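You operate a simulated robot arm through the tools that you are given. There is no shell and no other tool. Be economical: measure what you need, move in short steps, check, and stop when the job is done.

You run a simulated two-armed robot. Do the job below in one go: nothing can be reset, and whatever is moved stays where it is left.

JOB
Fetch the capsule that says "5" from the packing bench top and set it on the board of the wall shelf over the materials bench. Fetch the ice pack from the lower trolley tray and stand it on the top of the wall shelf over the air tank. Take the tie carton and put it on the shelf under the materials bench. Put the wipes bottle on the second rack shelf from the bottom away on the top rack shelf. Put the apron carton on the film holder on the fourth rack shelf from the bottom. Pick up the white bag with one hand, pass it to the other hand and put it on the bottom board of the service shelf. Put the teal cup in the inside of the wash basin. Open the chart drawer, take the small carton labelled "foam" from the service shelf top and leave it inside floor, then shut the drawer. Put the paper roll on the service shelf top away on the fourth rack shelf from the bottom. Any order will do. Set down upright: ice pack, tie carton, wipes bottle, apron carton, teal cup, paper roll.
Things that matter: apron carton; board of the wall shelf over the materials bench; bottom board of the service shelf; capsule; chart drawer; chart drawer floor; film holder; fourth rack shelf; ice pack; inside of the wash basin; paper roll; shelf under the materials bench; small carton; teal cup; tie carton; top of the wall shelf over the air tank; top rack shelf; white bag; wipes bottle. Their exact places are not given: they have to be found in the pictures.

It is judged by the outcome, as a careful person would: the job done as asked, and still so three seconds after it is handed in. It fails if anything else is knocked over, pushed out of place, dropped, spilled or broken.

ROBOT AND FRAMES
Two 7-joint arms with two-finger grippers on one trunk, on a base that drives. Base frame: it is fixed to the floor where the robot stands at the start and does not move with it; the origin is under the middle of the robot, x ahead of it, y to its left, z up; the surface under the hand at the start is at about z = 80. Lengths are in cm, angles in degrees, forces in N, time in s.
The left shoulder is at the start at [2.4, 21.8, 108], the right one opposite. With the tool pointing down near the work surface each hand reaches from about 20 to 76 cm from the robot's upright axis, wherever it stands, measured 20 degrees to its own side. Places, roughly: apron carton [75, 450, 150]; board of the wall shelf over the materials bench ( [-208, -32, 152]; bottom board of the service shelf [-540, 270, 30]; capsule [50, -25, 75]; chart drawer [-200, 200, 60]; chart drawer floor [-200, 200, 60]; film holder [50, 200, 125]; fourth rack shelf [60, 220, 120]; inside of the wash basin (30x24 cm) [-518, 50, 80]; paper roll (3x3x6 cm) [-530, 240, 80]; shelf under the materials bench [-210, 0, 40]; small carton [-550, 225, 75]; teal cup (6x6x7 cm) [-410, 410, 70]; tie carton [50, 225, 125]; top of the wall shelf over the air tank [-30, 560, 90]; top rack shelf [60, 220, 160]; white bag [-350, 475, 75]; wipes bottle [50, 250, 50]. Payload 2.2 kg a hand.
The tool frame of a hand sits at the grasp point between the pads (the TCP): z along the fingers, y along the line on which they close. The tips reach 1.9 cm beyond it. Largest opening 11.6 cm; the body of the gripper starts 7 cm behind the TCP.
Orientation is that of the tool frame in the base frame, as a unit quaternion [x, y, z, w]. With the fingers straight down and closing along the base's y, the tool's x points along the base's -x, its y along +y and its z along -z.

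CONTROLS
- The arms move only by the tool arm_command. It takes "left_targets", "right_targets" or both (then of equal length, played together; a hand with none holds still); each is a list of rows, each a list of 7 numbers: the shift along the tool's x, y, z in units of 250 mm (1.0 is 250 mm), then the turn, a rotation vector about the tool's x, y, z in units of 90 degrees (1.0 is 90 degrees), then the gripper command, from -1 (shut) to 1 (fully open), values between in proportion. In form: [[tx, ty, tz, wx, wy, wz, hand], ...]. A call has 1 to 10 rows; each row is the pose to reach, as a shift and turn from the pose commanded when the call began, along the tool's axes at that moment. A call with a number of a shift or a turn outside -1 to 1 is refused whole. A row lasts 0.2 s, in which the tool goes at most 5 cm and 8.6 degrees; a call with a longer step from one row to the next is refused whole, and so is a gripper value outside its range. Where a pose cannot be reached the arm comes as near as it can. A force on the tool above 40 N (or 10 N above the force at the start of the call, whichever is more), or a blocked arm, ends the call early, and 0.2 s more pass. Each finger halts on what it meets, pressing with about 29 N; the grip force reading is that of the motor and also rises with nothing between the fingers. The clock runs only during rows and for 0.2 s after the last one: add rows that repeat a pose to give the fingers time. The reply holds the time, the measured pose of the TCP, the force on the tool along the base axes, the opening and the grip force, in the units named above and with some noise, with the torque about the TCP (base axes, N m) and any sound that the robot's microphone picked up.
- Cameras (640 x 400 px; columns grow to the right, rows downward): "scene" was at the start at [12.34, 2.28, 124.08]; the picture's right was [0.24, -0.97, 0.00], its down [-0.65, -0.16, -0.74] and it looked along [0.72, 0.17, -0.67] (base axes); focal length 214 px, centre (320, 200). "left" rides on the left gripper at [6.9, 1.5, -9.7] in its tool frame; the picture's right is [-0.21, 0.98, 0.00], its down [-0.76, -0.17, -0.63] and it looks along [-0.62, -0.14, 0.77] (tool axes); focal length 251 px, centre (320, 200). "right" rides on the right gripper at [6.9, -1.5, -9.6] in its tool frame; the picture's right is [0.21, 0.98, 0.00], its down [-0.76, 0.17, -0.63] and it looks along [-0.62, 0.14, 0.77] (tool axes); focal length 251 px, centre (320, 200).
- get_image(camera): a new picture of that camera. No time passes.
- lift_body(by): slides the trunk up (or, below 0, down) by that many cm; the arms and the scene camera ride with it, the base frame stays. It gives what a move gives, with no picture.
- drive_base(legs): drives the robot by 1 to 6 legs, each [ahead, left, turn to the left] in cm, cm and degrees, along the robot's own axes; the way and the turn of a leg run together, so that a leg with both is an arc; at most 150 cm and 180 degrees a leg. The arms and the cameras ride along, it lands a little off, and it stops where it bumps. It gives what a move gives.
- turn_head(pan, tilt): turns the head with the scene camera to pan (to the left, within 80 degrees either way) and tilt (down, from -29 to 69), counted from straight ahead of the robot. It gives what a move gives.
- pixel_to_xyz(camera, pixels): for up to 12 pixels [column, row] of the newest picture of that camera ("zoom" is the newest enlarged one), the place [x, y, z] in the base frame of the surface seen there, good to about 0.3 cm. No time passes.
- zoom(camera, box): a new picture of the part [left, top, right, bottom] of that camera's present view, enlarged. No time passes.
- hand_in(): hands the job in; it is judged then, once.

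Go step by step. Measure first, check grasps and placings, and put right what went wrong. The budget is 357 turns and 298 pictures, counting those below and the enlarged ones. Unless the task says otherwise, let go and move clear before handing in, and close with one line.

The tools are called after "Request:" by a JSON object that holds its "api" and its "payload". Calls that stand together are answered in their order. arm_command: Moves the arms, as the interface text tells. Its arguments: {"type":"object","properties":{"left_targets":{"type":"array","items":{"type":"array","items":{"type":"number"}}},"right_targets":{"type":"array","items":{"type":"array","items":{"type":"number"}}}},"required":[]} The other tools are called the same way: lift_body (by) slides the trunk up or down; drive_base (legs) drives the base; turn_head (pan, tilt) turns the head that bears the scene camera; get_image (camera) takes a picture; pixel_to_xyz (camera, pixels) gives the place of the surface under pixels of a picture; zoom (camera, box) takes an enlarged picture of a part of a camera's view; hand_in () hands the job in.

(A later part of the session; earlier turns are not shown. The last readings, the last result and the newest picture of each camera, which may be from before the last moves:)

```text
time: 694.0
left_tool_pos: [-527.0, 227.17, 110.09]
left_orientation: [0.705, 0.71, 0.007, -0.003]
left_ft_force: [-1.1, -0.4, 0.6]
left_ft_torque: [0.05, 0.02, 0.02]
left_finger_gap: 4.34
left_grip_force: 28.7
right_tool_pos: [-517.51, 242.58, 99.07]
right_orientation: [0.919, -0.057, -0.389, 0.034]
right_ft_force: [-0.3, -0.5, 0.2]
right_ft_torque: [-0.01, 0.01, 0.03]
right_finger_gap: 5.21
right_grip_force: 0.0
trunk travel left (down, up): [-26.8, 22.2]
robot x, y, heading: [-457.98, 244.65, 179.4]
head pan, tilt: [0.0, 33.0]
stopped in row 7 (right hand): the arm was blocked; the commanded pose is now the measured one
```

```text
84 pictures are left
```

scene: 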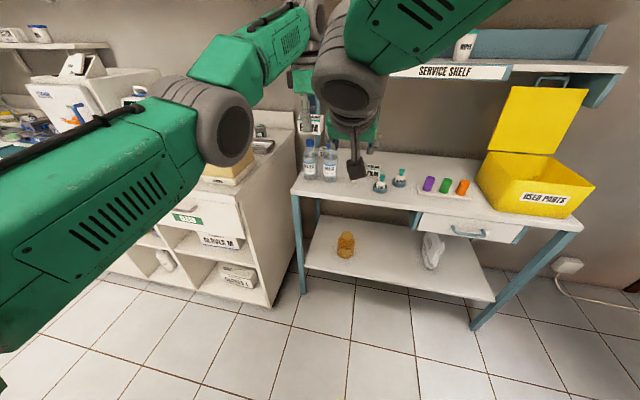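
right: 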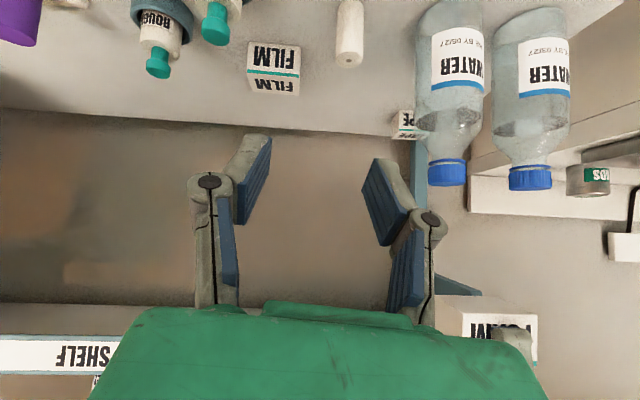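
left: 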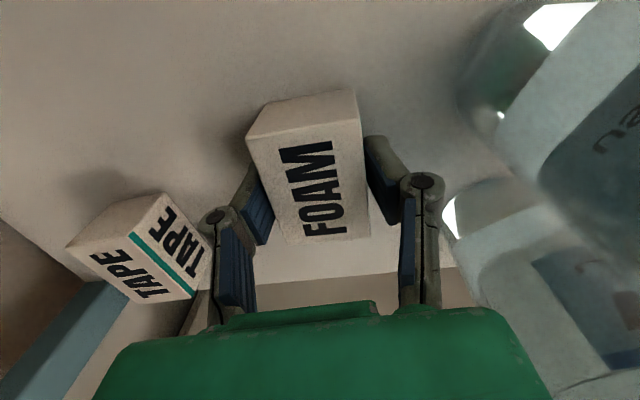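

The arms interfere with each other. I'll retreat the right hand, back off, strafe left so the roll lies on the right arm's own side, and retry.

Request:
{"api": "arm_command", "payload": {"right_targets": [[0, -0.05, -0.15, 0, 0, 0, -0.1], [0, -0.1, -0.3, 0, 0, 0, -0.1], [0, -0.2, -0.4, 0, 0, 0, -0.1], [0, -0.35, -0.4, 0, 0, 0, -0.1], [0, -0.5, -0.4, 0, 0, 0, -0.1]]}}

Request:
{"api": "drive_base", "payload": {"legs": [[-15, 0, 0], [0, 14, 0]]}}

Request:
{"api": "turn_head", "payload": {"pan": -10, "tilt": 33}}

Request:
{"api": "turn_head", "payload": {"pan": -5, "tilt": 33}}

Request:
{"api": "get_image", "payload": {"camera": "scene"}}

Request:
{"api": "get_image", "payload": {"camera": "right"}}

```text
time: 695.1
left_tool_pos: [-527.2, 227.8, 110.18]
left_orientation: [0.705, 0.709, 0.004, -0.002]
left_ft_force: [0.6, 0.1, 0.0]
left_ft_torque: [-0.06, -0.03, 0.01]
left_finger_gap: 4.32
left_grip_force: 28.7
right_tool_pos: [-509.02, 255.42, 104.75]
right_orientation: [0.918, -0.053, -0.391, 0.036]
right_ft_force: [0.2, 0.4, 0.0]
right_ft_torque: [-0.03, 0.0, 0.02]
right_finger_gap: 5.21
right_grip_force: 0.1
trunk travel left (down, up): [-26.8, 22.2]
robot x, y, heading: [-457.62, 244.76, 179.5]
head pan, tilt: [0.0, 33.0]
```

```text
time: 697.5
left_tool_pos: [-512.1, 216.32, 110.43]
left_orientation: [0.707, 0.707, 0.0, 0.008]
left_ft_force: [0.4, 1.6, -0.3]
left_ft_torque: [-0.15, 0.0, -0.01]
left_finger_gap: 4.36
left_grip_force: 28.5
right_tool_pos: [-494.01, 243.97, 104.52]
right_orientation: [0.918, -0.06, -0.39, 0.043]
right_ft_force: [0.1, 2.0, -0.5]
right_ft_torque: [-0.13, -0.02, 0.14]
right_finger_gap: 5.25
right_grip_force: 0.0
trunk travel left (down, up): [-26.8, 22.2]
robot x, y, heading: [-442.88, 230.87, 179.2]
head pan, tilt: [0.0, 33.0]
```

```text
time: 698.2
left_tool_pos: [-511.79, 217.08, 109.88]
left_orientation: [0.707, 0.707, 0.008, 0.016]
left_ft_force: [0.3, 1.0, 0.0]
left_ft_torque: [-0.09, 0.01, 0.02]
left_finger_gap: 4.34
left_grip_force: 29.0
right_tool_pos: [-493.71, 244.63, 104.86]
right_orientation: [0.917, -0.063, -0.392, 0.041]
right_ft_force: [-0.1, 1.0, -0.3]
right_ft_torque: [-0.1, 0.02, 0.06]
right_finger_gap: 5.21
right_grip_force: 0.0
trunk travel left (down, up): [-26.8, 22.2]
robot x, y, heading: [-442.71, 231.91, 179.7]
head pan, tilt: [-10.0, 33.0]
```

```text
time: 698.8
left_tool_pos: [-511.71, 214.02, 109.97]
left_orientation: [0.707, 0.707, 0.011, 0.002]
left_ft_force: [0.5, 0.4, 0.3]
left_ft_torque: [-0.07, 0.03, 0.01]
left_finger_gap: 4.34
left_grip_force: 29.2
right_tool_pos: [-493.6, 241.62, 105.2]
right_orientation: [0.917, -0.056, -0.393, 0.032]
right_ft_force: [0.7, 0.2, 1.0]
right_ft_torque: [-0.03, -0.04, 0.01]
right_finger_gap: 5.23
right_grip_force: 0.1
trunk travel left (down, up): [-26.8, 22.2]
robot x, y, heading: [-442.66, 231.05, 179.0]
head pan, tilt: [-5.0, 33.0]
```

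```text
83 pictures are left
```

scene: 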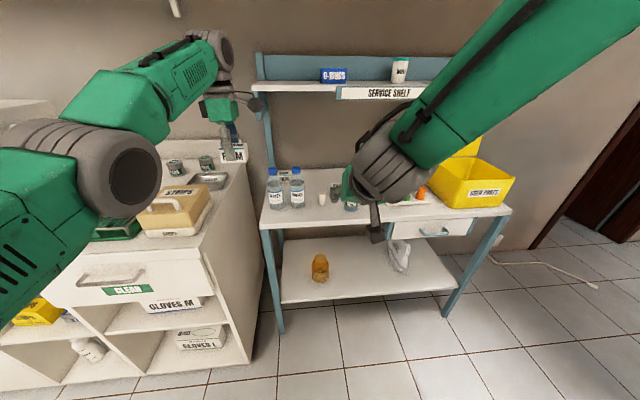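

```text
82 pictures are left
```

right: 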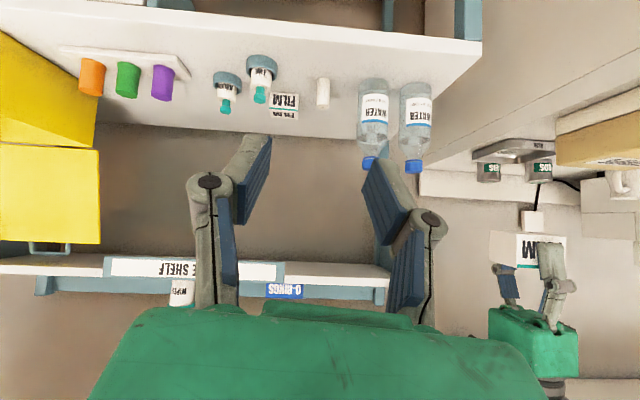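

Now it's on the right side. I'll level the roll, drive ahead 14 and let it settle.

Request:
{"api": "arm_command", "payload": {"right_targets": [[0, 0, 0, 0.009, 0, -0.082, -0.1], [0, 0, 0, 0.009, 0, -0.082, -0.1]]}}

Request:
{"api": "drive_base", "payload": {"legs": [[14, 0, 0]]}}

Request:
{"api": "turn_head", "payload": {"pan": -9, "tilt": 35}}

Request:
{"api": "turn_head", "payload": {"pan": -5, "tilt": 35}}

Request:
{"api": "turn_head", "payload": {"pan": -9, "tilt": 35}}

Request:
{"api": "turn_head", "payload": {"pan": -5, "tilt": 35}}

Request:
{"api": "get_image", "payload": {"camera": "right"}}

```text
time: 699.6
left_tool_pos: [-511.4, 211.82, 108.89]
left_orientation: [0.702, 0.711, 0.025, 0.014]
left_ft_force: [1.0, 0.7, 1.3]
left_ft_torque: [-0.04, 0.0, -0.02]
left_finger_gap: 4.36
left_grip_force: 29.4
right_tool_pos: [-493.34, 239.72, 105.32]
right_orientation: [0.918, 0.005, -0.396, -0.003]
right_ft_force: [-0.3, 0.4, 0.4]
right_ft_torque: [0.02, 0.0, -0.02]
right_finger_gap: 5.19
right_grip_force: 0.0
trunk travel left (down, up): [-26.8, 22.2]
robot x, y, heading: [-443.12, 230.2, 179.1]
head pan, tilt: [-5.0, 33.0]
stopped in row 2 (right hand): the arm was blocked; the commanded pose is now the measured one
```

```text
time: 701.0
left_tool_pos: [-525.33, 210.89, 107.94]
left_orientation: [0.698, 0.715, 0.035, 0.022]
left_ft_force: [-1.1, -0.4, -0.3]
left_ft_torque: [0.04, -0.05, -0.01]
left_finger_gap: 4.34
left_grip_force: 28.8
right_tool_pos: [-507.21, 239.43, 105.15]
right_orientation: [0.918, 0.008, -0.396, -0.004]
right_ft_force: [-0.3, -1.1, -0.4]
right_ft_torque: [-0.01, -0.02, -0.02]
right_finger_gap: 5.21
right_grip_force: 0.1
trunk travel left (down, up): [-26.8, 22.2]
robot x, y, heading: [-456.92, 230.41, 179.6]
head pan, tilt: [-5.0, 33.0]
```

```text
time: 701.6
left_tool_pos: [-524.89, 212.96, 107.58]
left_orientation: [0.697, 0.715, 0.038, 0.039]
left_ft_force: [-0.8, 0.8, -0.5]
left_ft_torque: [-0.09, 0.0, -0.01]
left_finger_gap: 4.34
left_grip_force: 29.3
right_tool_pos: [-506.94, 241.25, 105.2]
right_orientation: [0.918, 0.004, -0.397, 0.003]
right_ft_force: [-0.5, 1.6, -0.4]
right_ft_torque: [-0.08, 0.01, 0.09]
right_finger_gap: 5.23
right_grip_force: 0.1
trunk travel left (down, up): [-26.8, 22.2]
robot x, y, heading: [-457.09, 230.64, 179.4]
head pan, tilt: [-9.0, 35.0]
```

```text
time: 702.2
left_tool_pos: [-524.8, 211.59, 107.85]
left_orientation: [0.698, 0.714, 0.038, 0.03]
left_ft_force: [0.5, 0.3, 0.2]
left_ft_torque: [-0.07, 0.02, 0.01]
left_finger_gap: 4.34
left_grip_force: 29.4
right_tool_pos: [-506.87, 239.82, 105.28]
right_orientation: [0.918, 0.006, -0.396, -0.002]
right_ft_force: [0.3, 0.9, -0.4]
right_ft_torque: [-0.06, -0.02, 0.0]
right_finger_gap: 5.23
right_grip_force: 0.0
trunk travel left (down, up): [-26.8, 22.2]
robot x, y, heading: [-456.66, 230.73, 179.7]
head pan, tilt: [-5.0, 35.0]
```

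```text
time: 702.9
left_tool_pos: [-525.01, 208.23, 107.01]
left_orientation: [0.696, 0.716, 0.049, 0.027]
left_ft_force: [-0.4, -1.1, -0.3]
left_ft_torque: [0.13, -0.02, 0.03]
left_finger_gap: 4.36
left_grip_force: 29.1
right_tool_pos: [-507.03, 236.82, 105.59]
right_orientation: [0.917, 0.014, -0.397, -0.012]
right_ft_force: [0.8, -1.1, -0.3]
right_ft_torque: [0.07, -0.02, -0.09]
right_finger_gap: 5.24
right_grip_force: 0.0
trunk travel left (down, up): [-26.8, 22.2]
robot x, y, heading: [-456.94, 229.98, 179.6]
head pan, tilt: [-9.0, 35.0]
```

```text
time: 703.5
left_tool_pos: [-524.94, 208.89, 106.77]
left_orientation: [0.695, 0.717, 0.051, 0.032]
left_ft_force: [0.0, -0.2, -0.9]
left_ft_torque: [0.08, 0.01, 0.0]
left_finger_gap: 4.35
left_grip_force: 28.8
right_tool_pos: [-506.92, 237.63, 105.4]
right_orientation: [0.918, 0.012, -0.397, -0.01]
right_ft_force: [-0.2, -1.0, 0.3]
right_ft_torque: [0.05, -0.02, -0.04]
right_finger_gap: 5.21
right_grip_force: 0.1
trunk travel left (down, up): [-26.8, 22.2]
robot x, y, heading: [-456.83, 230.02, 179.6]
head pan, tilt: [-5.0, 35.0]
```

```text
81 pictures are left
```

right: 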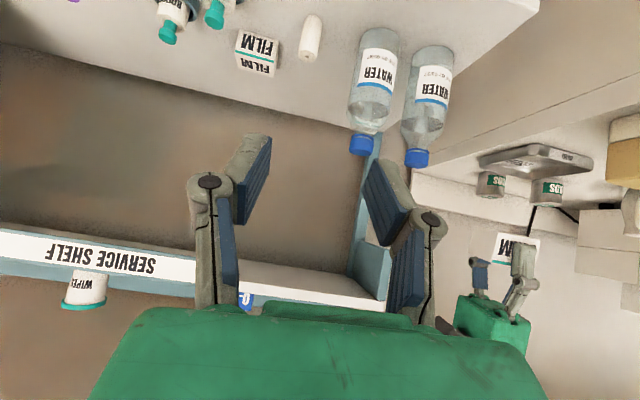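

The left arm's cramped pose is creeping and exciting the sway. I'll back off and return the left hand to its natural orientation.

Request:
{"api": "drive_base", "payload": {"legs": [[-22, 0, 0]]}}

Request:
{"api": "arm_command", "payload": {"left_targets": [[0, 0, 0, 0, 0, 0.095, -1], [0, 0, 0, 0, 0, 0.19, -1], [0, 0, 0, 0, 0, 0.285, -1], [0, 0, -0.05, 0, 0, 0.38, -1], [0, 0, -0.1, 0, 0, 0.475, -1], [0, 0, -0.15, 0, 0, 0.57, -1], [0, 0, -0.2, 0, 0, 0.665, -1], [0, 0, -0.25, 0, 0, 0.76, -1], [0, 0, -0.3, 0, 0, 0.855, -1], [0, 0, -0.3, 0, 0, 0.95, -1]]}}

Request:
{"api": "arm_command", "payload": {"left_targets": [[0.1, 0.08, 0, 0, 0, 0.05, -1], [0.2, 0.16, 0, 0, 0, 0.05, -1], [0.3, 0.24, 0, 0, 0, 0.05, -1], [0.4, 0.32, 0, 0, 0, 0.05, -1], [0.4, 0.32, 0, 0, 0, 0.05, -1]]}}

Request:
{"api": "turn_head", "payload": {"pan": -9, "tilt": 35}}

Request:
{"api": "turn_head", "payload": {"pan": -5, "tilt": 35}}

Request:
{"api": "get_image", "payload": {"camera": "scene"}}

```text
time: 705.3
left_tool_pos: [-502.37, 208.43, 106.82]
left_orientation: [0.693, 0.718, 0.052, 0.034]
left_ft_force: [0.8, -1.1, -0.6]
left_ft_torque: [0.09, -0.01, 0.01]
left_finger_gap: 4.37
left_grip_force: 29.5
right_tool_pos: [-484.46, 237.13, 105.42]
right_orientation: [0.917, 0.014, -0.398, -0.01]
right_ft_force: [1.1, -1.0, -0.2]
right_ft_torque: [0.04, 0.01, -0.06]
right_finger_gap: 5.21
right_grip_force: 0.2
trunk travel left (down, up): [-26.8, 22.2]
robot x, y, heading: [-434.3, 229.26, 179.5]
head pan, tilt: [-5.0, 35.0]
```

```text
time: 707.5
left_tool_pos: [-500.32, 210.22, 114.3]
left_orientation: [0.997, 0.054, 0.061, -0.004]
left_ft_force: [-0.4, 0.9, -1.5]
left_ft_torque: [-0.07, -0.03, 0.0]
left_finger_gap: 4.34
left_grip_force: 29.3
left hand out of reach, approached as far as the arm can: row 5, 6, 7, 8, 9, 10
right_tool_pos: [-484.31, 238.96, 105.36]
right_orientation: [0.918, 0.009, -0.397, -0.003]
right_ft_force: [0.1, 0.3, -0.2]
right_ft_torque: [-0.02, 0.02, 0.03]
right_finger_gap: 5.24
right_grip_force: 0.0
trunk travel left (down, up): [-26.8, 22.2]
robot x, y, heading: [-434.48, 230.07, 179.4]
head pan, tilt: [-5.0, 35.0]
```

```text
time: 708.7
left_tool_pos: [-489.39, 201.1, 114.9]
left_orientation: [0.998, 0.017, 0.06, -0.014]
left_ft_force: [0.8, -1.2, 0.0]
left_ft_torque: [0.02, -0.02, -0.04]
left_finger_gap: 4.35
left_grip_force: 29.0
right_tool_pos: [-484.22, 237.1, 105.47]
right_orientation: [0.917, 0.013, -0.398, -0.01]
right_ft_force: [-0.8, -0.5, -0.4]
right_ft_torque: [0.04, -0.03, -0.04]
right_finger_gap: 5.23
right_grip_force: 0.0
trunk travel left (down, up): [-26.8, 22.2]
robot x, y, heading: [-434.31, 229.76, 179.5]
head pan, tilt: [-5.0, 35.0]
```

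```text
time: 709.3
left_tool_pos: [-489.26, 202.74, 115.37]
left_orientation: [0.998, 0.017, 0.06, -0.008]
left_ft_force: [0.4, 0.9, -0.3]
left_ft_torque: [-0.06, 0.03, -0.01]
left_finger_gap: 4.36
left_grip_force: 28.5
right_tool_pos: [-483.92, 238.55, 105.52]
right_orientation: [0.917, 0.011, -0.399, -0.004]
right_ft_force: [-0.1, 0.8, 0.0]
right_ft_torque: [-0.03, 0.01, 0.05]
right_finger_gap: 5.23
right_grip_force: 0.1
trunk travel left (down, up): [-26.8, 22.2]
robot x, y, heading: [-434.31, 230.02, 179.5]
head pan, tilt: [-9.0, 35.0]
```

```text
time: 710.0
left_tool_pos: [-489.32, 202.22, 115.19]
left_orientation: [0.998, 0.017, 0.059, -0.009]
left_ft_force: [-0.5, 0.4, -0.3]
left_ft_torque: [0.0, 0.01, 0.01]
left_finger_gap: 4.31
left_grip_force: 28.5
right_tool_pos: [-484.11, 237.93, 105.63]
right_orientation: [0.917, 0.01, -0.399, -0.007]
right_ft_force: [-0.1, 0.3, 0.1]
right_ft_torque: [0.0, -0.01, -0.04]
right_finger_gap: 5.24
right_grip_force: 0.0
trunk travel left (down, up): [-26.8, 22.2]
robot x, y, heading: [-434.38, 229.97, 179.5]
head pan, tilt: [-5.0, 35.0]
```

```text
80 pictures are left
```

scene: 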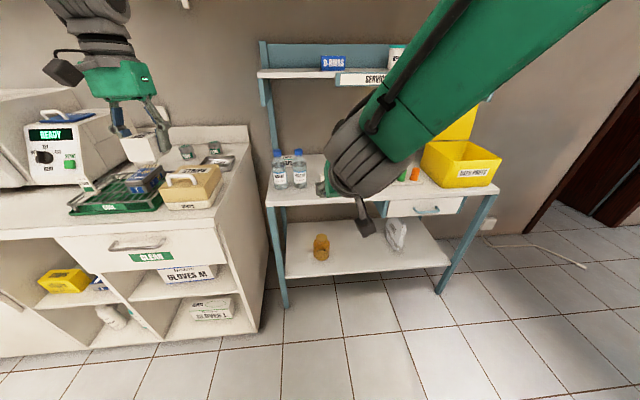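

Steady now. I'll raise the left hand a bit, drive in 23 cm, and descend the right hand to the roll.

Request:
{"api": "arm_command", "payload": {"left_targets": [[0.05, 0, -0.1, 0, 0, 0, -1], [0.1, 0, -0.25, 0, 0, 0, -1], [0.1, 0, -0.25, 0, 0, 0, -1]]}}

Request:
{"api": "drive_base", "payload": {"legs": [[23, 0, 0]]}}

Request:
{"api": "arm_command", "payload": {"right_targets": [[0.01, 0.02, 0.13, 0, 0, 0, -0.1], [0.02, 0.02, 0.26, 0, 0, 0, -0.1], [0.03, 0.02, 0.39, 0, 0, 0, -0.1], [0.04, 0.02, 0.52, 0, 0, 0, -0.1], [0.04, 0.02, 0.65, 0, 0, 0, -0.1], [0.04, 0.02, 0.65, 0, 0, 0, -0.1], [0.04, 0.02, 0.65, 0, 0, 0, -0.1]]}}

Request:
{"api": "get_image", "payload": {"camera": "right"}}

```text
time: 710.8
left_tool_pos: [-487.56, 201.56, 121.58]
left_orientation: [0.998, 0.017, 0.06, -0.012]
left_ft_force: [0.3, -0.5, -0.6]
left_ft_torque: [-0.02, -0.02, -0.01]
left_finger_gap: 4.33
left_grip_force: 28.7
right_tool_pos: [-484.1, 237.55, 105.61]
right_orientation: [0.917, 0.011, -0.398, -0.009]
right_ft_force: [0.3, -0.1, 0.1]
right_ft_torque: [-0.01, 0.02, 0.05]
right_finger_gap: 5.23
right_grip_force: 0.1
trunk travel left (down, up): [-26.8, 22.2]
robot x, y, heading: [-434.29, 230.15, 179.6]
head pan, tilt: [-5.0, 35.0]
```

```text
time: 712.5
left_tool_pos: [-510.94, 202.0, 121.64]
left_orientation: [0.998, 0.015, 0.06, -0.011]
left_ft_force: [0.0, -0.2, -0.4]
left_ft_torque: [0.02, -0.06, 0.0]
left_finger_gap: 4.36
left_grip_force: 28.6
right_tool_pos: [-507.2, 237.81, 105.54]
right_orientation: [0.917, 0.01, -0.4, -0.009]
right_ft_force: [0.1, 0.6, 0.0]
right_ft_torque: [0.01, -0.01, 0.0]
right_finger_gap: 5.22
right_grip_force: 0.1
trunk travel left (down, up): [-26.8, 22.2]
robot x, y, heading: [-457.54, 230.04, 179.1]
head pan, tilt: [-5.0, 35.0]
```

```text
time: 714.1
left_tool_pos: [-510.59, 202.03, 121.79]
left_orientation: [0.998, 0.016, 0.059, -0.011]
left_ft_force: [-0.8, -0.1, -0.7]
left_ft_torque: [0.03, -0.01, 0.03]
left_finger_gap: 4.38
left_grip_force: 29.3
right_tool_pos: [-518.31, 237.81, 93.77]
right_orientation: [0.916, 0.01, -0.4, -0.009]
right_ft_force: [0.6, -0.7, 0.7]
right_ft_torque: [0.03, 0.03, -0.02]
right_finger_gap: 5.24
right_grip_force: 0.0
trunk travel left (down, up): [-26.8, 22.2]
robot x, y, heading: [-457.66, 230.05, 179.6]
head pan, tilt: [-5.0, 35.0]
```

```text
79 pictures are left
```

right: 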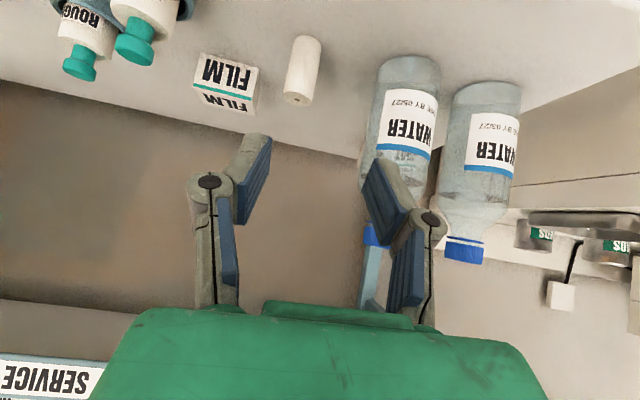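

Request:
{"api": "arm_command", "payload": {"right_targets": [[0, -0.08, 0.02, 0, 0, 0, -0.1], [0.02, -0.08, 0.17, 0, 0, 0, -0.1], [0.04, -0.08, 0.32, 0, 0, 0, -0.1], [0.05, -0.08, 0.42, 0, 0, 0, -0.1], [0.05, -0.08, 0.42, 0, 0, 0, -0.1], [0.05, -0.08, 0.42, 0, 0, 0, -0.1]]}}

Request:
{"api": "get_image", "payload": {"camera": "right"}}

Request:
{"api": "pixel_to_xyz", "payload": {"camera": "right", "pixels": [[290, 100], [295, 130], [300, 150], [280, 110], [315, 110]]}}

```text
time: 715.5
left_tool_pos: [-510.49, 202.45, 121.84]
left_orientation: [0.998, 0.015, 0.059, -0.009]
left_ft_force: [0.4, -1.0, 1.1]
left_ft_torque: [0.02, -0.01, 0.01]
left_finger_gap: 4.33
left_grip_force: 28.7
right_tool_pos: [-525.28, 239.94, 86.02]
right_orientation: [0.917, 0.01, -0.4, -0.007]
right_ft_force: [0.8, 0.3, 1.0]
right_ft_torque: [0.0, -0.02, 0.0]
right_finger_gap: 5.2
right_grip_force: 0.0
trunk travel left (down, up): [-26.8, 22.2]
robot x, y, heading: [-457.35, 230.3, 179.4]
head pan, tilt: [-5.0, 35.0]
```

```text
78 pictures are left
```

right: 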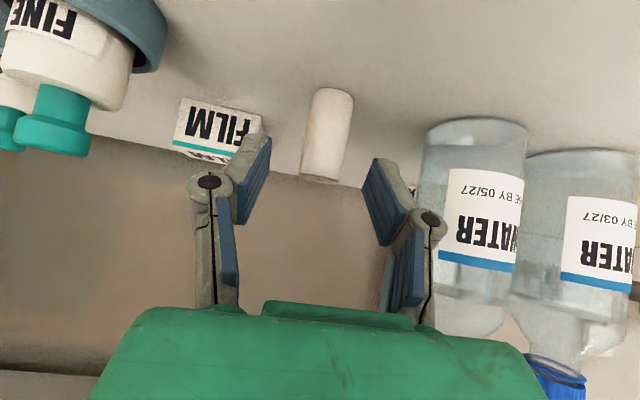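

```text
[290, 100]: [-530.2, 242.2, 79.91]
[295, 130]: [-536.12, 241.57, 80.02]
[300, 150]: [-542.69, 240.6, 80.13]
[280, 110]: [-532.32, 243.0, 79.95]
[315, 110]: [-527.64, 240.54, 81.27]
```

The roll is centred between the fingers. Final 4.5 cm, then close and lift slightly.

Request:
{"api": "arm_command", "payload": {"right_targets": [[-0.012, 0.005, 0.09, 0, 0, 0, -0.1], [-0.024, 0.005, 0.18, 0, 0, 0, -0.1], [-0.024, 0.005, 0.18, 0, 0, 0, -0.1], [-0.024, 0.005, 0.18, 0, 0, 0, -0.4], [-0.024, 0.005, 0.18, 0, 0, 0, -1], [-0.024, 0.005, 0.18, 0, 0, 0, -1]]}}

Request:
{"api": "get_image", "payload": {"camera": "right"}}

```text
time: 716.9
left_tool_pos: [-510.62, 202.23, 121.81]
left_orientation: [0.998, 0.015, 0.059, -0.01]
left_ft_force: [-0.1, -0.9, 0.0]
left_ft_torque: [0.0, 0.01, 0.02]
left_finger_gap: 4.32
left_grip_force: 29.7
right_tool_pos: [-528.83, 239.94, 83.2]
right_orientation: [0.916, 0.009, -0.4, -0.008]
right_ft_force: [0.3, 0.4, 1.0]
right_ft_torque: [0.03, 0.0, -0.01]
right_finger_gap: 1.99
right_grip_force: 28.7
trunk travel left (down, up): [-26.8, 22.2]
robot x, y, heading: [-457.76, 230.18, 179.7]
head pan, tilt: [-5.0, 35.0]
```

```text
77 pictures are left
```

right: 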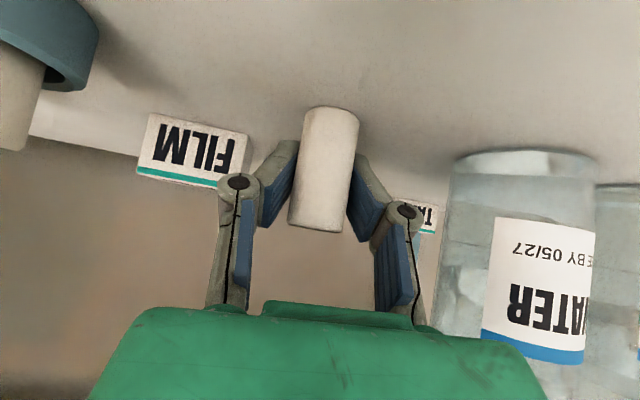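

The roll is gripped. Lift with the trunk and back off.

Request:
{"api": "lift_body", "payload": {"by": 14}}

Request:
{"api": "drive_base", "payload": {"legs": [[-25, 0, 0]]}}

Request:
{"api": "get_image", "payload": {"camera": "right"}}

Request:
{"api": "get_image", "payload": {"camera": "scene"}}

```text
time: 718.6
left_tool_pos: [-510.56, 202.25, 135.85]
left_orientation: [0.998, 0.016, 0.059, -0.01]
left_ft_force: [0.5, -0.6, -0.3]
left_ft_torque: [0.04, 0.0, -0.01]
left_finger_gap: 4.35
left_grip_force: 28.8
right_tool_pos: [-528.7, 239.99, 97.23]
right_orientation: [0.917, 0.009, -0.4, -0.008]
right_ft_force: [0.4, 0.4, -0.6]
right_ft_torque: [0.06, 0.01, 0.0]
right_finger_gap: 1.92
right_grip_force: 29.0
trunk travel left (down, up): [-40.8, 8.2]
robot x, y, heading: [-457.6, 229.98, 179.4]
head pan, tilt: [-5.0, 35.0]
```

```text
time: 720.4
left_tool_pos: [-485.62, 202.18, 135.73]
left_orientation: [0.998, 0.014, 0.059, -0.01]
left_ft_force: [0.4, 0.0, -0.9]
left_ft_torque: [0.01, -0.01, 0.01]
left_finger_gap: 4.33
left_grip_force: 29.4
right_tool_pos: [-503.65, 239.78, 97.18]
right_orientation: [0.917, 0.009, -0.399, -0.008]
right_ft_force: [0.1, 0.8, -0.1]
right_ft_torque: [0.02, 0.01, -0.01]
right_finger_gap: 1.91
right_grip_force: 29.1
trunk travel left (down, up): [-40.8, 8.2]
robot x, y, heading: [-432.23, 229.76, 179.3]
head pan, tilt: [-5.0, 35.0]
```

```text
76 pictures are left
```

right: 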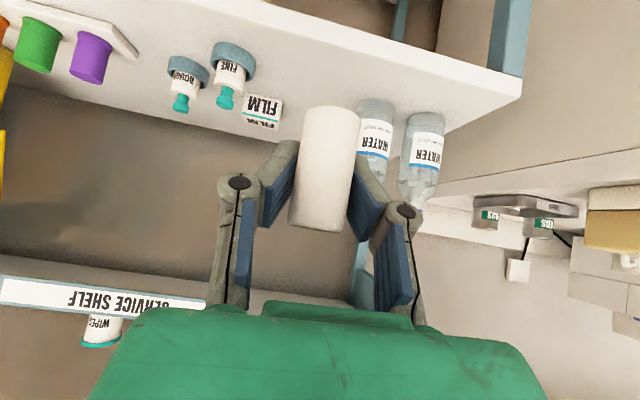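

```text
75 pictures are left
```

scene: 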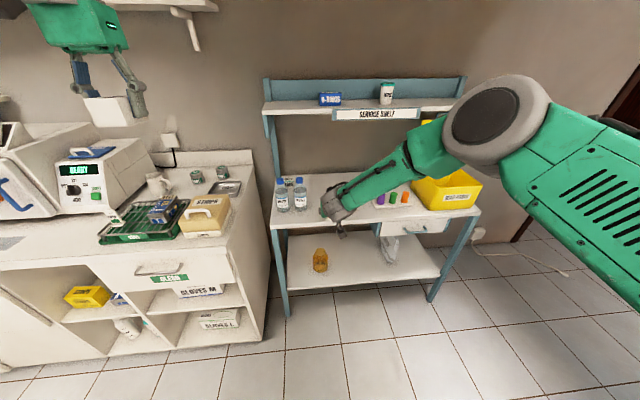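

Both items are in hand. I'll take the south corridor to the island's east side, in stages.

Request:
{"api": "drive_base", "payload": {"legs": [[0, 0, 91], [0, -12, 0]]}}

Request:
{"api": "turn_head", "payload": {"pan": 0, "tilt": 20}}

Request:
{"api": "get_image", "payload": {"camera": "scene"}}

```text
time: 725.5
left_tool_pos: [-409.79, 177.18, 134.99]
left_orientation: [0.691, 0.72, 0.019, -0.062]
left_ft_force: [2.3, 0.2, -0.4]
left_ft_torque: [-0.01, 0.19, 0.03]
left_finger_gap: 4.35
left_grip_force: 29.1
right_tool_pos: [-448.49, 158.79, 97.9]
right_orientation: [0.632, 0.662, -0.3, 0.269]
right_ft_force: [3.4, 0.2, 0.0]
right_ft_torque: [-0.04, 0.2, -0.17]
right_finger_gap: 1.82
right_grip_force: 29.4
trunk travel left (down, up): [-40.8, 8.2]
robot x, y, heading: [-442.39, 229.81, -90.4]
head pan, tilt: [-5.0, 35.0]
```

```text
time: 726.2
left_tool_pos: [-412.08, 177.48, 135.9]
left_orientation: [0.689, 0.722, 0.025, -0.054]
left_ft_force: [1.0, 0.7, 0.2]
left_ft_torque: [0.0, 0.13, 0.04]
left_finger_gap: 4.35
left_grip_force: 29.1
right_tool_pos: [-449.79, 159.14, 97.87]
right_orientation: [0.633, 0.661, -0.292, 0.278]
right_ft_force: [0.4, 0.2, 0.0]
right_ft_torque: [-0.03, 0.05, -0.09]
right_finger_gap: 1.83
right_grip_force: 29.5
trunk travel left (down, up): [-40.8, 8.2]
robot x, y, heading: [-442.05, 229.59, -90.5]
head pan, tilt: [0.0, 20.0]
```

```text
74 pictures are left
```

scene: 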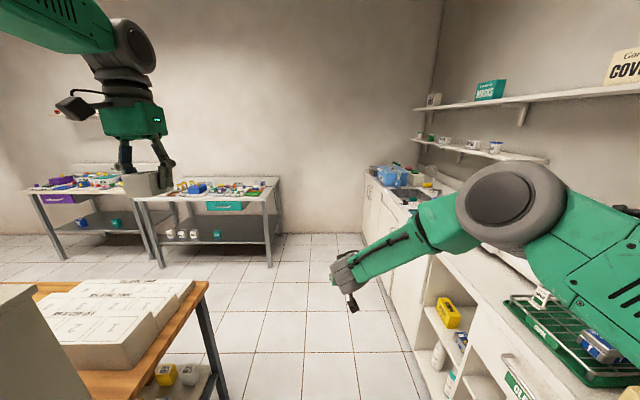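

Request:
{"api": "drive_base", "payload": {"legs": [[100, 0, 0], [52, 0, 0]]}}

Request:
{"api": "lift_body", "payload": {"by": -10}}

Request:
{"api": "drive_base", "payload": {"legs": [[0, 0, 90]]}}

Request:
{"api": "turn_head", "payload": {"pan": 0, "tilt": 22}}

Request:
{"api": "get_image", "payload": {"camera": "scene"}}

```text
time: 734.1
left_tool_pos: [-418.73, 24.55, 137.07]
left_orientation: [0.69, 0.722, 0.039, -0.035]
left_ft_force: [-2.2, -0.9, -0.7]
left_ft_torque: [-0.04, -0.18, -0.02]
left_finger_gap: 4.36
left_grip_force: 29.1
right_tool_pos: [-455.03, 5.5, 97.98]
right_orientation: [0.639, 0.654, -0.281, 0.292]
right_ft_force: [-2.0, -1.0, -0.6]
right_ft_torque: [0.02, -0.13, 0.1]
right_finger_gap: 1.6
right_grip_force: 29.0
trunk travel left (down, up): [-40.8, 8.2]
robot x, y, heading: [-443.63, 76.28, -89.8]
head pan, tilt: [0.0, 20.0]
```

```text
time: 735.5
left_tool_pos: [-412.24, 24.82, 126.06]
left_orientation: [0.688, 0.723, 0.023, -0.052]
left_ft_force: [1.6, 0.4, 0.2]
left_ft_torque: [-0.03, 0.13, 0.01]
left_finger_gap: 4.34
left_grip_force: 28.5
right_tool_pos: [-450.15, 5.7, 88.35]
right_orientation: [0.63, 0.662, -0.294, 0.28]
right_ft_force: [1.9, 0.1, 0.3]
right_ft_torque: [-0.01, 0.14, -0.12]
right_finger_gap: 1.54
right_grip_force: 29.1
trunk travel left (down, up): [-30.8, 18.2]
robot x, y, heading: [-443.35, 75.82, -90.0]
head pan, tilt: [0.0, 20.0]
```

```text
time: 739.6
left_tool_pos: [-391.89, 101.14, 127.02]
left_orientation: [-0.012, 0.999, -0.002, -0.052]
left_ft_force: [0.8, -1.1, -0.1]
left_ft_torque: [0.03, 0.03, 0.0]
left_finger_gap: 4.35
left_grip_force: 29.5
right_tool_pos: [-373.68, 64.1, 87.88]
right_orientation: [-0.003, 0.914, -0.002, 0.405]
right_ft_force: [0.7, -0.5, -0.6]
right_ft_torque: [0.02, -0.03, 0.04]
right_finger_gap: 1.5
right_grip_force: 28.8
trunk travel left (down, up): [-30.8, 18.2]
robot x, y, heading: [-443.99, 75.59, -1.1]
head pan, tilt: [0.0, 20.0]
```

```text
time: 740.2
left_tool_pos: [-392.31, 99.32, 127.3]
left_orientation: [-0.008, 0.999, 0.003, -0.05]
left_ft_force: [1.3, -1.8, -0.4]
left_ft_torque: [0.18, 0.03, -0.04]
left_finger_gap: 4.31
left_grip_force: 28.4
right_tool_pos: [-373.89, 62.34, 88.49]
right_orientation: [0.001, 0.913, 0.0, 0.407]
right_ft_force: [0.5, -2.2, -0.3]
right_ft_torque: [0.13, 0.02, 0.14]
right_finger_gap: 1.47
right_grip_force: 29.7
trunk travel left (down, up): [-30.8, 18.2]
robot x, y, heading: [-443.48, 74.95, -1.1]
head pan, tilt: [0.0, 22.0]
```

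```text
73 pictures are left
```

scene: 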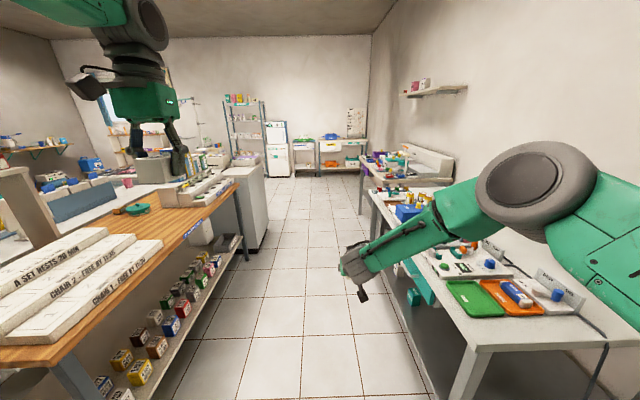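

The roll's gap is shrinking (2.0→1.5), so I'll check the right hand.

Request:
{"api": "get_image", "payload": {"camera": "right"}}

```text
72 pictures are left
```

right: 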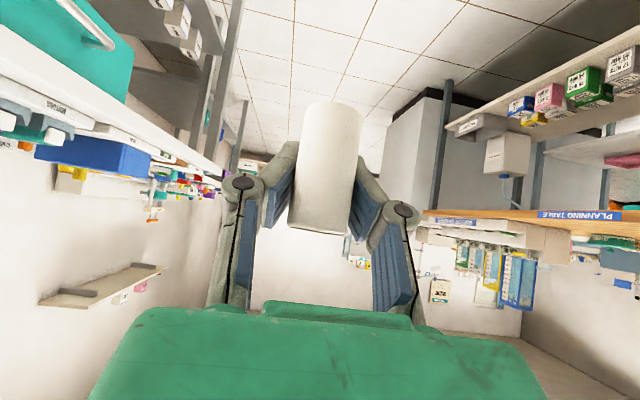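

The roll is creeping on the pads. I'll reduce the grip to a light hold.

Request:
{"api": "arm_command", "payload": {"right_targets": [[0, 0, 0, 0, 0, 0, -0.76], [0, 0, 0, 0, 0, 0, -0.76]]}}

Request:
{"api": "turn_head", "payload": {"pan": 0, "tilt": 25}}

Request:
{"api": "turn_head", "payload": {"pan": 0, "tilt": 22}}

Request:
{"api": "get_image", "payload": {"camera": "right"}}

```text
time: 741.0
left_tool_pos: [-393.06, 99.72, 127.82]
left_orientation: [-0.011, 0.999, 0.004, -0.048]
left_ft_force: [0.3, -2.5, 0.3]
left_ft_torque: [0.2, 0.0, 0.0]
left_finger_gap: 4.36
left_grip_force: 29.0
right_tool_pos: [-374.43, 63.24, 88.74]
right_orientation: [0.002, 0.913, 0.003, 0.408]
right_ft_force: [0.0, -1.2, 0.1]
right_ft_torque: [0.11, -0.01, 0.13]
right_finger_gap: 1.43
right_grip_force: 29.0
trunk travel left (down, up): [-30.8, 18.2]
robot x, y, heading: [-443.66, 76.2, -1.1]
head pan, tilt: [0.0, 22.0]
stopped in row 2 (right hand): the arm was blocked; the commanded pose is now the measured one
```

```text
time: 741.7
left_tool_pos: [-393.01, 106.68, 126.42]
left_orientation: [-0.014, 0.998, -0.023, -0.051]
left_ft_force: [-0.4, 1.8, 0.0]
left_ft_torque: [-0.12, 0.0, 0.07]
left_finger_gap: 4.34
left_grip_force: 28.9
right_tool_pos: [-374.26, 68.62, 89.04]
right_orientation: [-0.012, 0.913, -0.015, 0.408]
right_ft_force: [-0.6, 2.2, 0.1]
right_ft_torque: [-0.15, 0.01, -0.15]
right_finger_gap: 1.65
right_grip_force: 1.8
trunk travel left (down, up): [-30.8, 18.2]
robot x, y, heading: [-443.39, 76.91, -0.9]
head pan, tilt: [0.0, 25.0]
```

```text
time: 742.3
left_tool_pos: [-392.78, 105.99, 126.5]
left_orientation: [-0.014, 0.998, -0.019, -0.05]
left_ft_force: [-0.4, 1.3, -1.3]
left_ft_torque: [-0.09, -0.02, 0.03]
left_finger_gap: 4.35
left_grip_force: 28.7
right_tool_pos: [-374.46, 67.96, 88.84]
right_orientation: [-0.011, 0.913, -0.011, 0.409]
right_ft_force: [0.3, 1.4, 0.3]
right_ft_torque: [-0.07, 0.01, -0.1]
right_finger_gap: 1.65
right_grip_force: 2.2
trunk travel left (down, up): [-30.8, 18.2]
robot x, y, heading: [-443.94, 77.28, -1.3]
head pan, tilt: [0.0, 22.0]
```

```text
71 pictures are left
```

right: 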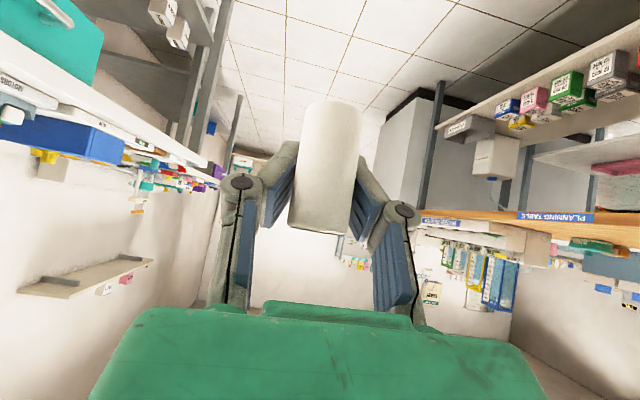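

Grip is now light (2 N) and stable. I'll set a slightly firmer hold and drive east along the corridor.

Request:
{"api": "arm_command", "payload": {"right_targets": [[0, 0, 0, 0, 0, 0, -0.775], [0, 0, 0, 0, 0, 0, -0.775]]}}

Request:
{"api": "drive_base", "payload": {"legs": [[0, 0, 1.1], [150, 0, 0], [150, 0, 0], [40, 0, 0]]}}

Request:
{"api": "get_image", "payload": {"camera": "right"}}

```text
time: 743.1
left_tool_pos: [-393.24, 103.21, 127.15]
left_orientation: [-0.009, 0.999, -0.012, -0.047]
left_ft_force: [-0.1, 0.9, -0.4]
left_ft_torque: [-0.07, 0.0, -0.01]
left_finger_gap: 4.33
left_grip_force: 29.2
right_tool_pos: [-374.75, 65.55, 89.08]
right_orientation: [-0.006, 0.912, -0.01, 0.41]
right_ft_force: [-0.9, 1.4, -0.6]
right_ft_torque: [-0.03, -0.01, -0.07]
right_finger_gap: 1.36
right_grip_force: 28.7
trunk travel left (down, up): [-30.8, 18.2]
robot x, y, heading: [-443.53, 75.99, -1.3]
head pan, tilt: [0.0, 22.0]
stopped in row 2 (right hand): the arm was blocked; the commanded pose is now the measured one
```

```text
time: 759.9
left_tool_pos: [-55.27, 92.83, 126.31]
left_orientation: [0.013, 0.998, -0.024, -0.049]
left_ft_force: [-1.2, 3.3, 0.3]
left_ft_torque: [-0.35, 0.0, 0.07]
left_finger_gap: 4.31
left_grip_force: 28.6
right_tool_pos: [-38.36, 53.45, 89.39]
right_orientation: [0.01, 0.912, -0.029, 0.409]
right_ft_force: [-0.2, 3.3, -0.6]
right_ft_torque: [-0.16, 0.01, -0.17]
right_finger_gap: 1.31
right_grip_force: 0.1
trunk travel left (down, up): [-30.8, 18.2]
robot x, y, heading: [-107.3, 64.24, -3.7]
head pan, tilt: [0.0, 22.0]
```

```text
70 pictures are left
```

right: 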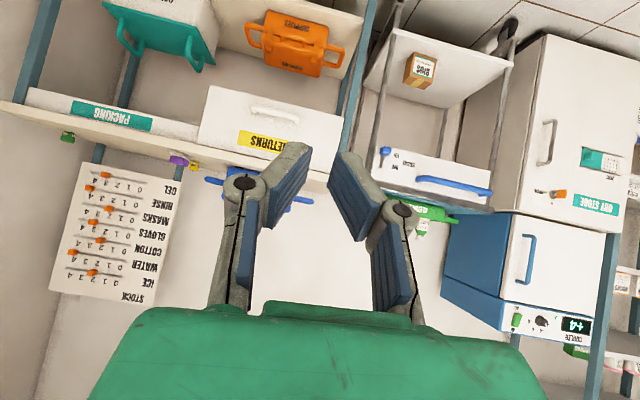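

The paper roll has slipped out during the drive. I'll turn around and look for it along the corridor floor.

Request:
{"api": "drive_base", "payload": {"legs": [[0, 12, 0], [0, 0, 180]]}}

Request:
{"api": "turn_head", "payload": {"pan": 0, "tilt": 25}}

Request:
{"api": "get_image", "payload": {"camera": "scene"}}

```text
time: 761.5
left_tool_pos: [-56.98, 107.41, 126.46]
left_orientation: [0.005, 0.998, -0.033, -0.044]
left_ft_force: [-1.5, 4.5, 0.3]
left_ft_torque: [-0.5, -0.07, 0.04]
left_finger_gap: 4.35
left_grip_force: 29.3
right_tool_pos: [-38.71, 68.01, 90.91]
right_orientation: [-0.001, 0.909, -0.03, 0.417]
right_ft_force: [-0.5, 6.0, 1.4]
right_ft_torque: [-0.3, 0.01, -0.37]
right_finger_gap: 1.3
right_grip_force: 0.0
trunk travel left (down, up): [-30.8, 18.2]
robot x, y, heading: [-106.09, 76.22, -3.2]
head pan, tilt: [0.0, 22.0]
stopped in leg 2: the robot was blocked; the commanded pose is now the measured one
```

```text
time: 762.2
left_tool_pos: [-57.32, 92.03, 128.79]
left_orientation: [0.006, 0.999, 0.022, -0.043]
left_ft_force: [0.7, -1.7, -2.1]
left_ft_torque: [0.19, 0.02, -0.04]
left_finger_gap: 4.3
left_grip_force: 28.9
right_tool_pos: [-39.0, 55.87, 89.42]
right_orientation: [0.025, 0.91, 0.013, 0.415]
right_ft_force: [-1.0, -3.6, -0.4]
right_ft_torque: [0.2, -0.01, 0.28]
right_finger_gap: 1.29
right_grip_force: 0.1
trunk travel left (down, up): [-30.8, 18.2]
robot x, y, heading: [-106.47, 73.39, -3.1]
head pan, tilt: [0.0, 25.0]
```

```text
69 pictures are left
```

scene: 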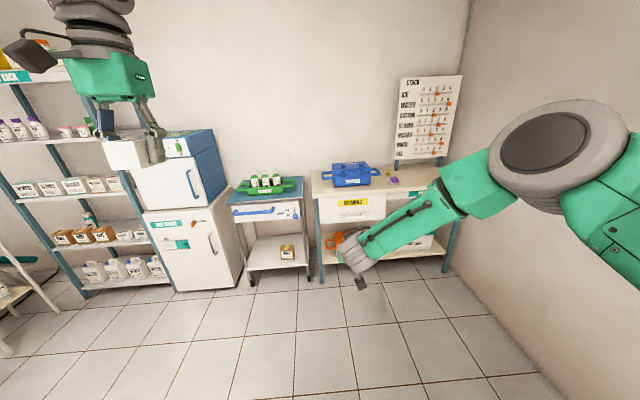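

Large sway. I'll lower the trunk and relax the right arm to damp it.

Request:
{"api": "lift_body", "payload": {"by": -25}}

Request:
{"api": "arm_command", "payload": {"right_targets": [[0.05, -0.05, -0.08, 0, 0.09, 0, 0], [0.1, -0.1, -0.16, 0, 0.18, 0, 0], [0.15, -0.15, -0.24, 0, 0.27, 0, 0], [0.2, -0.2, -0.32, 0, 0.36, 0, 0], [0.25, -0.25, -0.4, 0, 0.45, 0, 0], [0.3, -0.3, -0.48, 0, 0.52, 0, 0]]}}

Request:
{"api": "turn_head", "payload": {"pan": -70, "tilt": 35}}

Request:
{"api": "turn_head", "payload": {"pan": 70, "tilt": 35}}

Request:
{"api": "turn_head", "payload": {"pan": 0, "tilt": 25}}

```text
time: 764.8
left_tool_pos: [-57.01, 95.48, 103.37]
left_orientation: [0.007, 0.999, 0.012, -0.044]
left_ft_force: [0.3, -0.3, -2.5]
left_ft_torque: [0.06, 0.01, 0.01]
left_finger_gap: 4.36
left_grip_force: 28.5
right_tool_pos: [-38.7, 58.89, 64.68]
right_orientation: [0.02, 0.91, 0.004, 0.414]
right_ft_force: [2.0, -1.8, -1.7]
right_ft_torque: [0.04, 0.03, 0.07]
right_finger_gap: 1.32
right_grip_force: 0.0
trunk travel left (down, up): [-5.8, 43.2]
robot x, y, heading: [-105.9, 74.21, -2.7]
head pan, tilt: [0.0, 25.0]
```

```text
time: 766.2
left_tool_pos: [-57.3, 95.65, 103.6]
left_orientation: [0.009, 0.999, 0.01, -0.041]
left_ft_force: [-0.5, -1.5, -0.5]
left_ft_torque: [0.19, -0.01, -0.06]
left_finger_gap: 4.34
left_grip_force: 29.2
right_tool_pos: [-53.16, 51.84, 67.4]
right_orientation: [0.019, 1.0, 0.011, 0.02]
right_ft_force: [-0.1, -1.5, -0.4]
right_ft_torque: [0.18, -0.04, -0.03]
right_finger_gap: 5.77
right_grip_force: 0.1
trunk travel left (down, up): [-5.8, 43.2]
robot x, y, heading: [-106.03, 74.26, -3.3]
head pan, tilt: [0.0, 25.0]
```

```text
time: 767.6
left_tool_pos: [-57.11, 99.38, 102.81]
left_orientation: [0.006, 0.999, -0.005, -0.043]
left_ft_force: [-0.3, -0.5, -0.5]
left_ft_torque: [-0.05, 0.01, 0.01]
left_finger_gap: 4.37
left_grip_force: 28.9
right_tool_pos: [-52.9, 54.56, 67.76]
right_orientation: [0.015, 1.0, -0.002, 0.022]
right_ft_force: [-0.6, 0.1, 0.0]
right_ft_torque: [-0.05, 0.0, -0.01]
right_finger_gap: 5.79
right_grip_force: 0.1
trunk travel left (down, up): [-5.8, 43.2]
robot x, y, heading: [-105.9, 75.57, -3.1]
head pan, tilt: [-70.0, 35.0]
```

```text
time: 769.8
left_tool_pos: [-57.01, 100.36, 102.76]
left_orientation: [0.006, 0.999, -0.007, -0.043]
left_ft_force: [-0.3, 1.5, -1.0]
left_ft_torque: [-0.13, 0.0, 0.01]
left_finger_gap: 4.34
left_grip_force: 29.1
right_tool_pos: [-52.76, 55.36, 68.01]
right_orientation: [0.016, 1.0, -0.005, 0.023]
right_ft_force: [0.5, 0.5, -0.1]
right_ft_torque: [-0.09, 0.0, 0.01]
right_finger_gap: 5.79
right_grip_force: 0.0
trunk travel left (down, up): [-5.8, 43.2]
robot x, y, heading: [-106.06, 75.27, -3.3]
head pan, tilt: [70.0, 35.0]
```

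```text
time: 771.2
left_tool_pos: [-57.13, 99.26, 102.93]
left_orientation: [0.007, 0.999, -0.002, -0.043]
left_ft_force: [0.3, 0.2, 0.3]
left_ft_torque: [-0.01, -0.01, 0.0]
left_finger_gap: 4.35
left_grip_force: 28.7
right_tool_pos: [-52.94, 54.38, 67.84]
right_orientation: [0.017, 1.0, -0.001, 0.02]
right_ft_force: [1.1, -0.1, 0.1]
right_ft_torque: [-0.03, -0.02, -0.01]
right_finger_gap: 5.8
right_grip_force: 0.1
trunk travel left (down, up): [-5.8, 43.2]
robot x, y, heading: [-106.12, 75.39, -3.1]
head pan, tilt: [0.0, 25.0]
```

Settled. Now I turn around to look for the roll.

Request:
{"api": "drive_base", "payload": {"legs": [[0, 0, 90], [0, 0, 90]]}}

Request:
{"api": "turn_head", "payload": {"pan": 0, "tilt": 22}}

Request:
{"api": "get_image", "payload": {"camera": "scene"}}

Request:
{"api": "zoom", "payload": {"camera": "scene", "box": [220, 140, 400, 260]}}

```text
time: 779.5
left_tool_pos: [-151.78, 45.6, 103.15]
left_orientation: [0.998, 0.053, 0.044, -0.004]
left_ft_force: [0.6, -0.6, -0.8]
left_ft_torque: [0.0, 0.01, 0.0]
left_finger_gap: 4.35
left_grip_force: 28.6
right_tool_pos: [-161.46, 89.46, 67.74]
right_orientation: [0.999, 0.044, -0.021, 0.001]
right_ft_force: [0.4, -0.2, 0.8]
right_ft_torque: [-0.02, 0.01, -0.01]
right_finger_gap: 5.78
right_grip_force: 0.1
trunk travel left (down, up): [-5.8, 43.2]
robot x, y, heading: [-106.05, 75.23, -176.6]
head pan, tilt: [0.0, 25.0]
```

```text
time: 780.2
left_tool_pos: [-151.55, 45.64, 103.17]
left_orientation: [0.998, 0.053, 0.041, -0.005]
left_ft_force: [0.7, -0.3, 0.3]
left_ft_torque: [-0.01, 0.03, 0.0]
left_finger_gap: 4.34
left_grip_force: 28.8
right_tool_pos: [-161.14, 89.49, 68.01]
right_orientation: [0.999, 0.043, -0.023, 0.002]
right_ft_force: [-0.6, 0.0, -0.2]
right_ft_torque: [-0.02, 0.02, 0.03]
right_finger_gap: 5.8
right_grip_force: 0.1
trunk travel left (down, up): [-5.8, 43.2]
robot x, y, heading: [-106.03, 75.31, -176.4]
head pan, tilt: [0.0, 22.0]
```

```text
68 pictures are left
```

scene: 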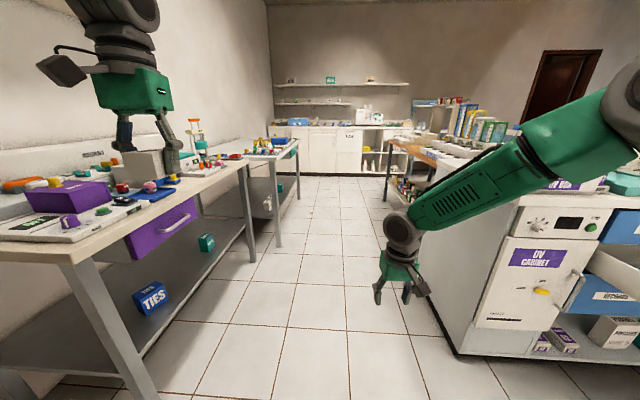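

```text
3.33 times, centred on (310, 200) of scene
```

zoom: 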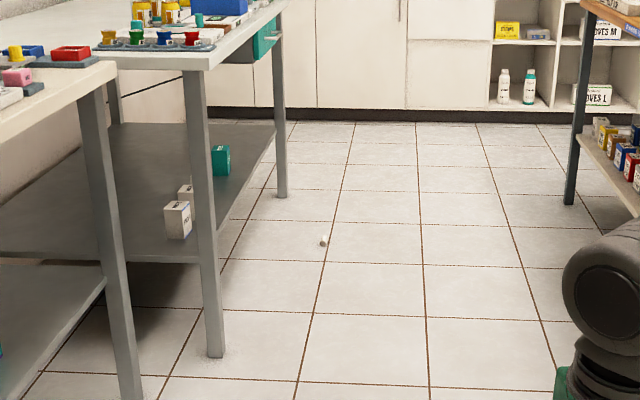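

A small white object lies on the floor at zoom (324,240), likely the roll.

Request:
{"api": "pixel_to_xyz", "payload": {"camera": "zoom", "pixels": [[324, 240], [330, 250], [318, 245]]}}

Request:
{"api": "zoom", "payload": {"camera": "scene", "box": [300, 205, 330, 225]}}

```text
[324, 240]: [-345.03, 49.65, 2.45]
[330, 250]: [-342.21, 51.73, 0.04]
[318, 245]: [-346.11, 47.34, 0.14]
```

```text
16.00 times, centred on (315, 215) of scene
```

zoom: 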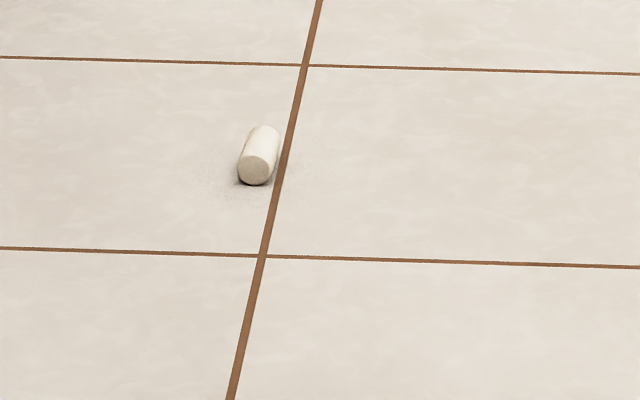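

The roll lies on the floor at (-346,49.5), axis roughly along x. First I'll deposit the foam carton in the drawer, then return for it.

Request:
{"api": "lift_body", "payload": {"by": 25}}

Request:
{"api": "drive_base", "payload": {"legs": [[0, 0, -93.6], [100, 0, 0], [52, 0, 0], [0, 0, 90]]}}

Request:
{"api": "turn_head", "payload": {"pan": 15, "tilt": 35}}

Request:
{"api": "get_image", "payload": {"camera": "scene"}}

```text
time: 782.7
left_tool_pos: [-151.51, 45.7, 128.16]
left_orientation: [0.998, 0.054, 0.041, -0.004]
left_ft_force: [-0.1, 0.5, -0.5]
left_ft_torque: [-0.02, -0.01, -0.03]
left_finger_gap: 4.34
left_grip_force: 28.7
right_tool_pos: [-161.18, 89.51, 92.91]
right_orientation: [0.999, 0.043, -0.022, 0.002]
right_ft_force: [0.7, 0.3, -0.4]
right_ft_torque: [0.01, -0.01, 0.02]
right_finger_gap: 5.8
right_grip_force: 0.1
trunk travel left (down, up): [-30.8, 18.2]
robot x, y, heading: [-106.34, 75.09, -176.6]
head pan, tilt: [0.0, 22.0]
```

```text
time: 798.3
left_tool_pos: [-155.46, 199.26, 128.27]
left_orientation: [0.999, 0.032, 0.041, -0.002]
left_ft_force: [-0.6, 0.0, -1.2]
left_ft_torque: [0.01, 0.03, -0.01]
left_finger_gap: 4.33
left_grip_force: 29.0
right_tool_pos: [-163.2, 243.44, 92.98]
right_orientation: [0.999, 0.023, -0.023, 0.002]
right_ft_force: [-0.2, 0.1, 0.6]
right_ft_torque: [0.0, -0.01, 0.0]
right_finger_gap: 5.81
right_grip_force: 0.1
trunk travel left (down, up): [-30.8, 18.2]
robot x, y, heading: [-108.89, 226.83, -179.1]
head pan, tilt: [0.0, 22.0]
```

```text
time: 799.0
left_tool_pos: [-155.12, 199.4, 128.37]
left_orientation: [0.999, 0.031, 0.039, -0.003]
left_ft_force: [0.6, 0.2, -0.7]
left_ft_torque: [0.0, 0.0, 0.04]
left_finger_gap: 4.35
left_grip_force: 29.4
right_tool_pos: [-163.04, 243.52, 93.15]
right_orientation: [0.999, 0.023, -0.025, 0.002]
right_ft_force: [1.1, 0.4, 0.6]
right_ft_torque: [-0.01, 0.04, -0.01]
right_finger_gap: 5.79
right_grip_force: 0.0
trunk travel left (down, up): [-30.8, 18.2]
robot x, y, heading: [-108.87, 227.19, -178.8]
head pan, tilt: [15.0, 35.0]
```

```text
65 pictures are left
```

scene: 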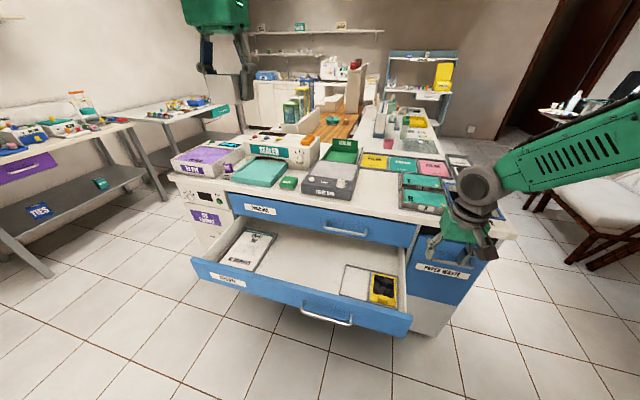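

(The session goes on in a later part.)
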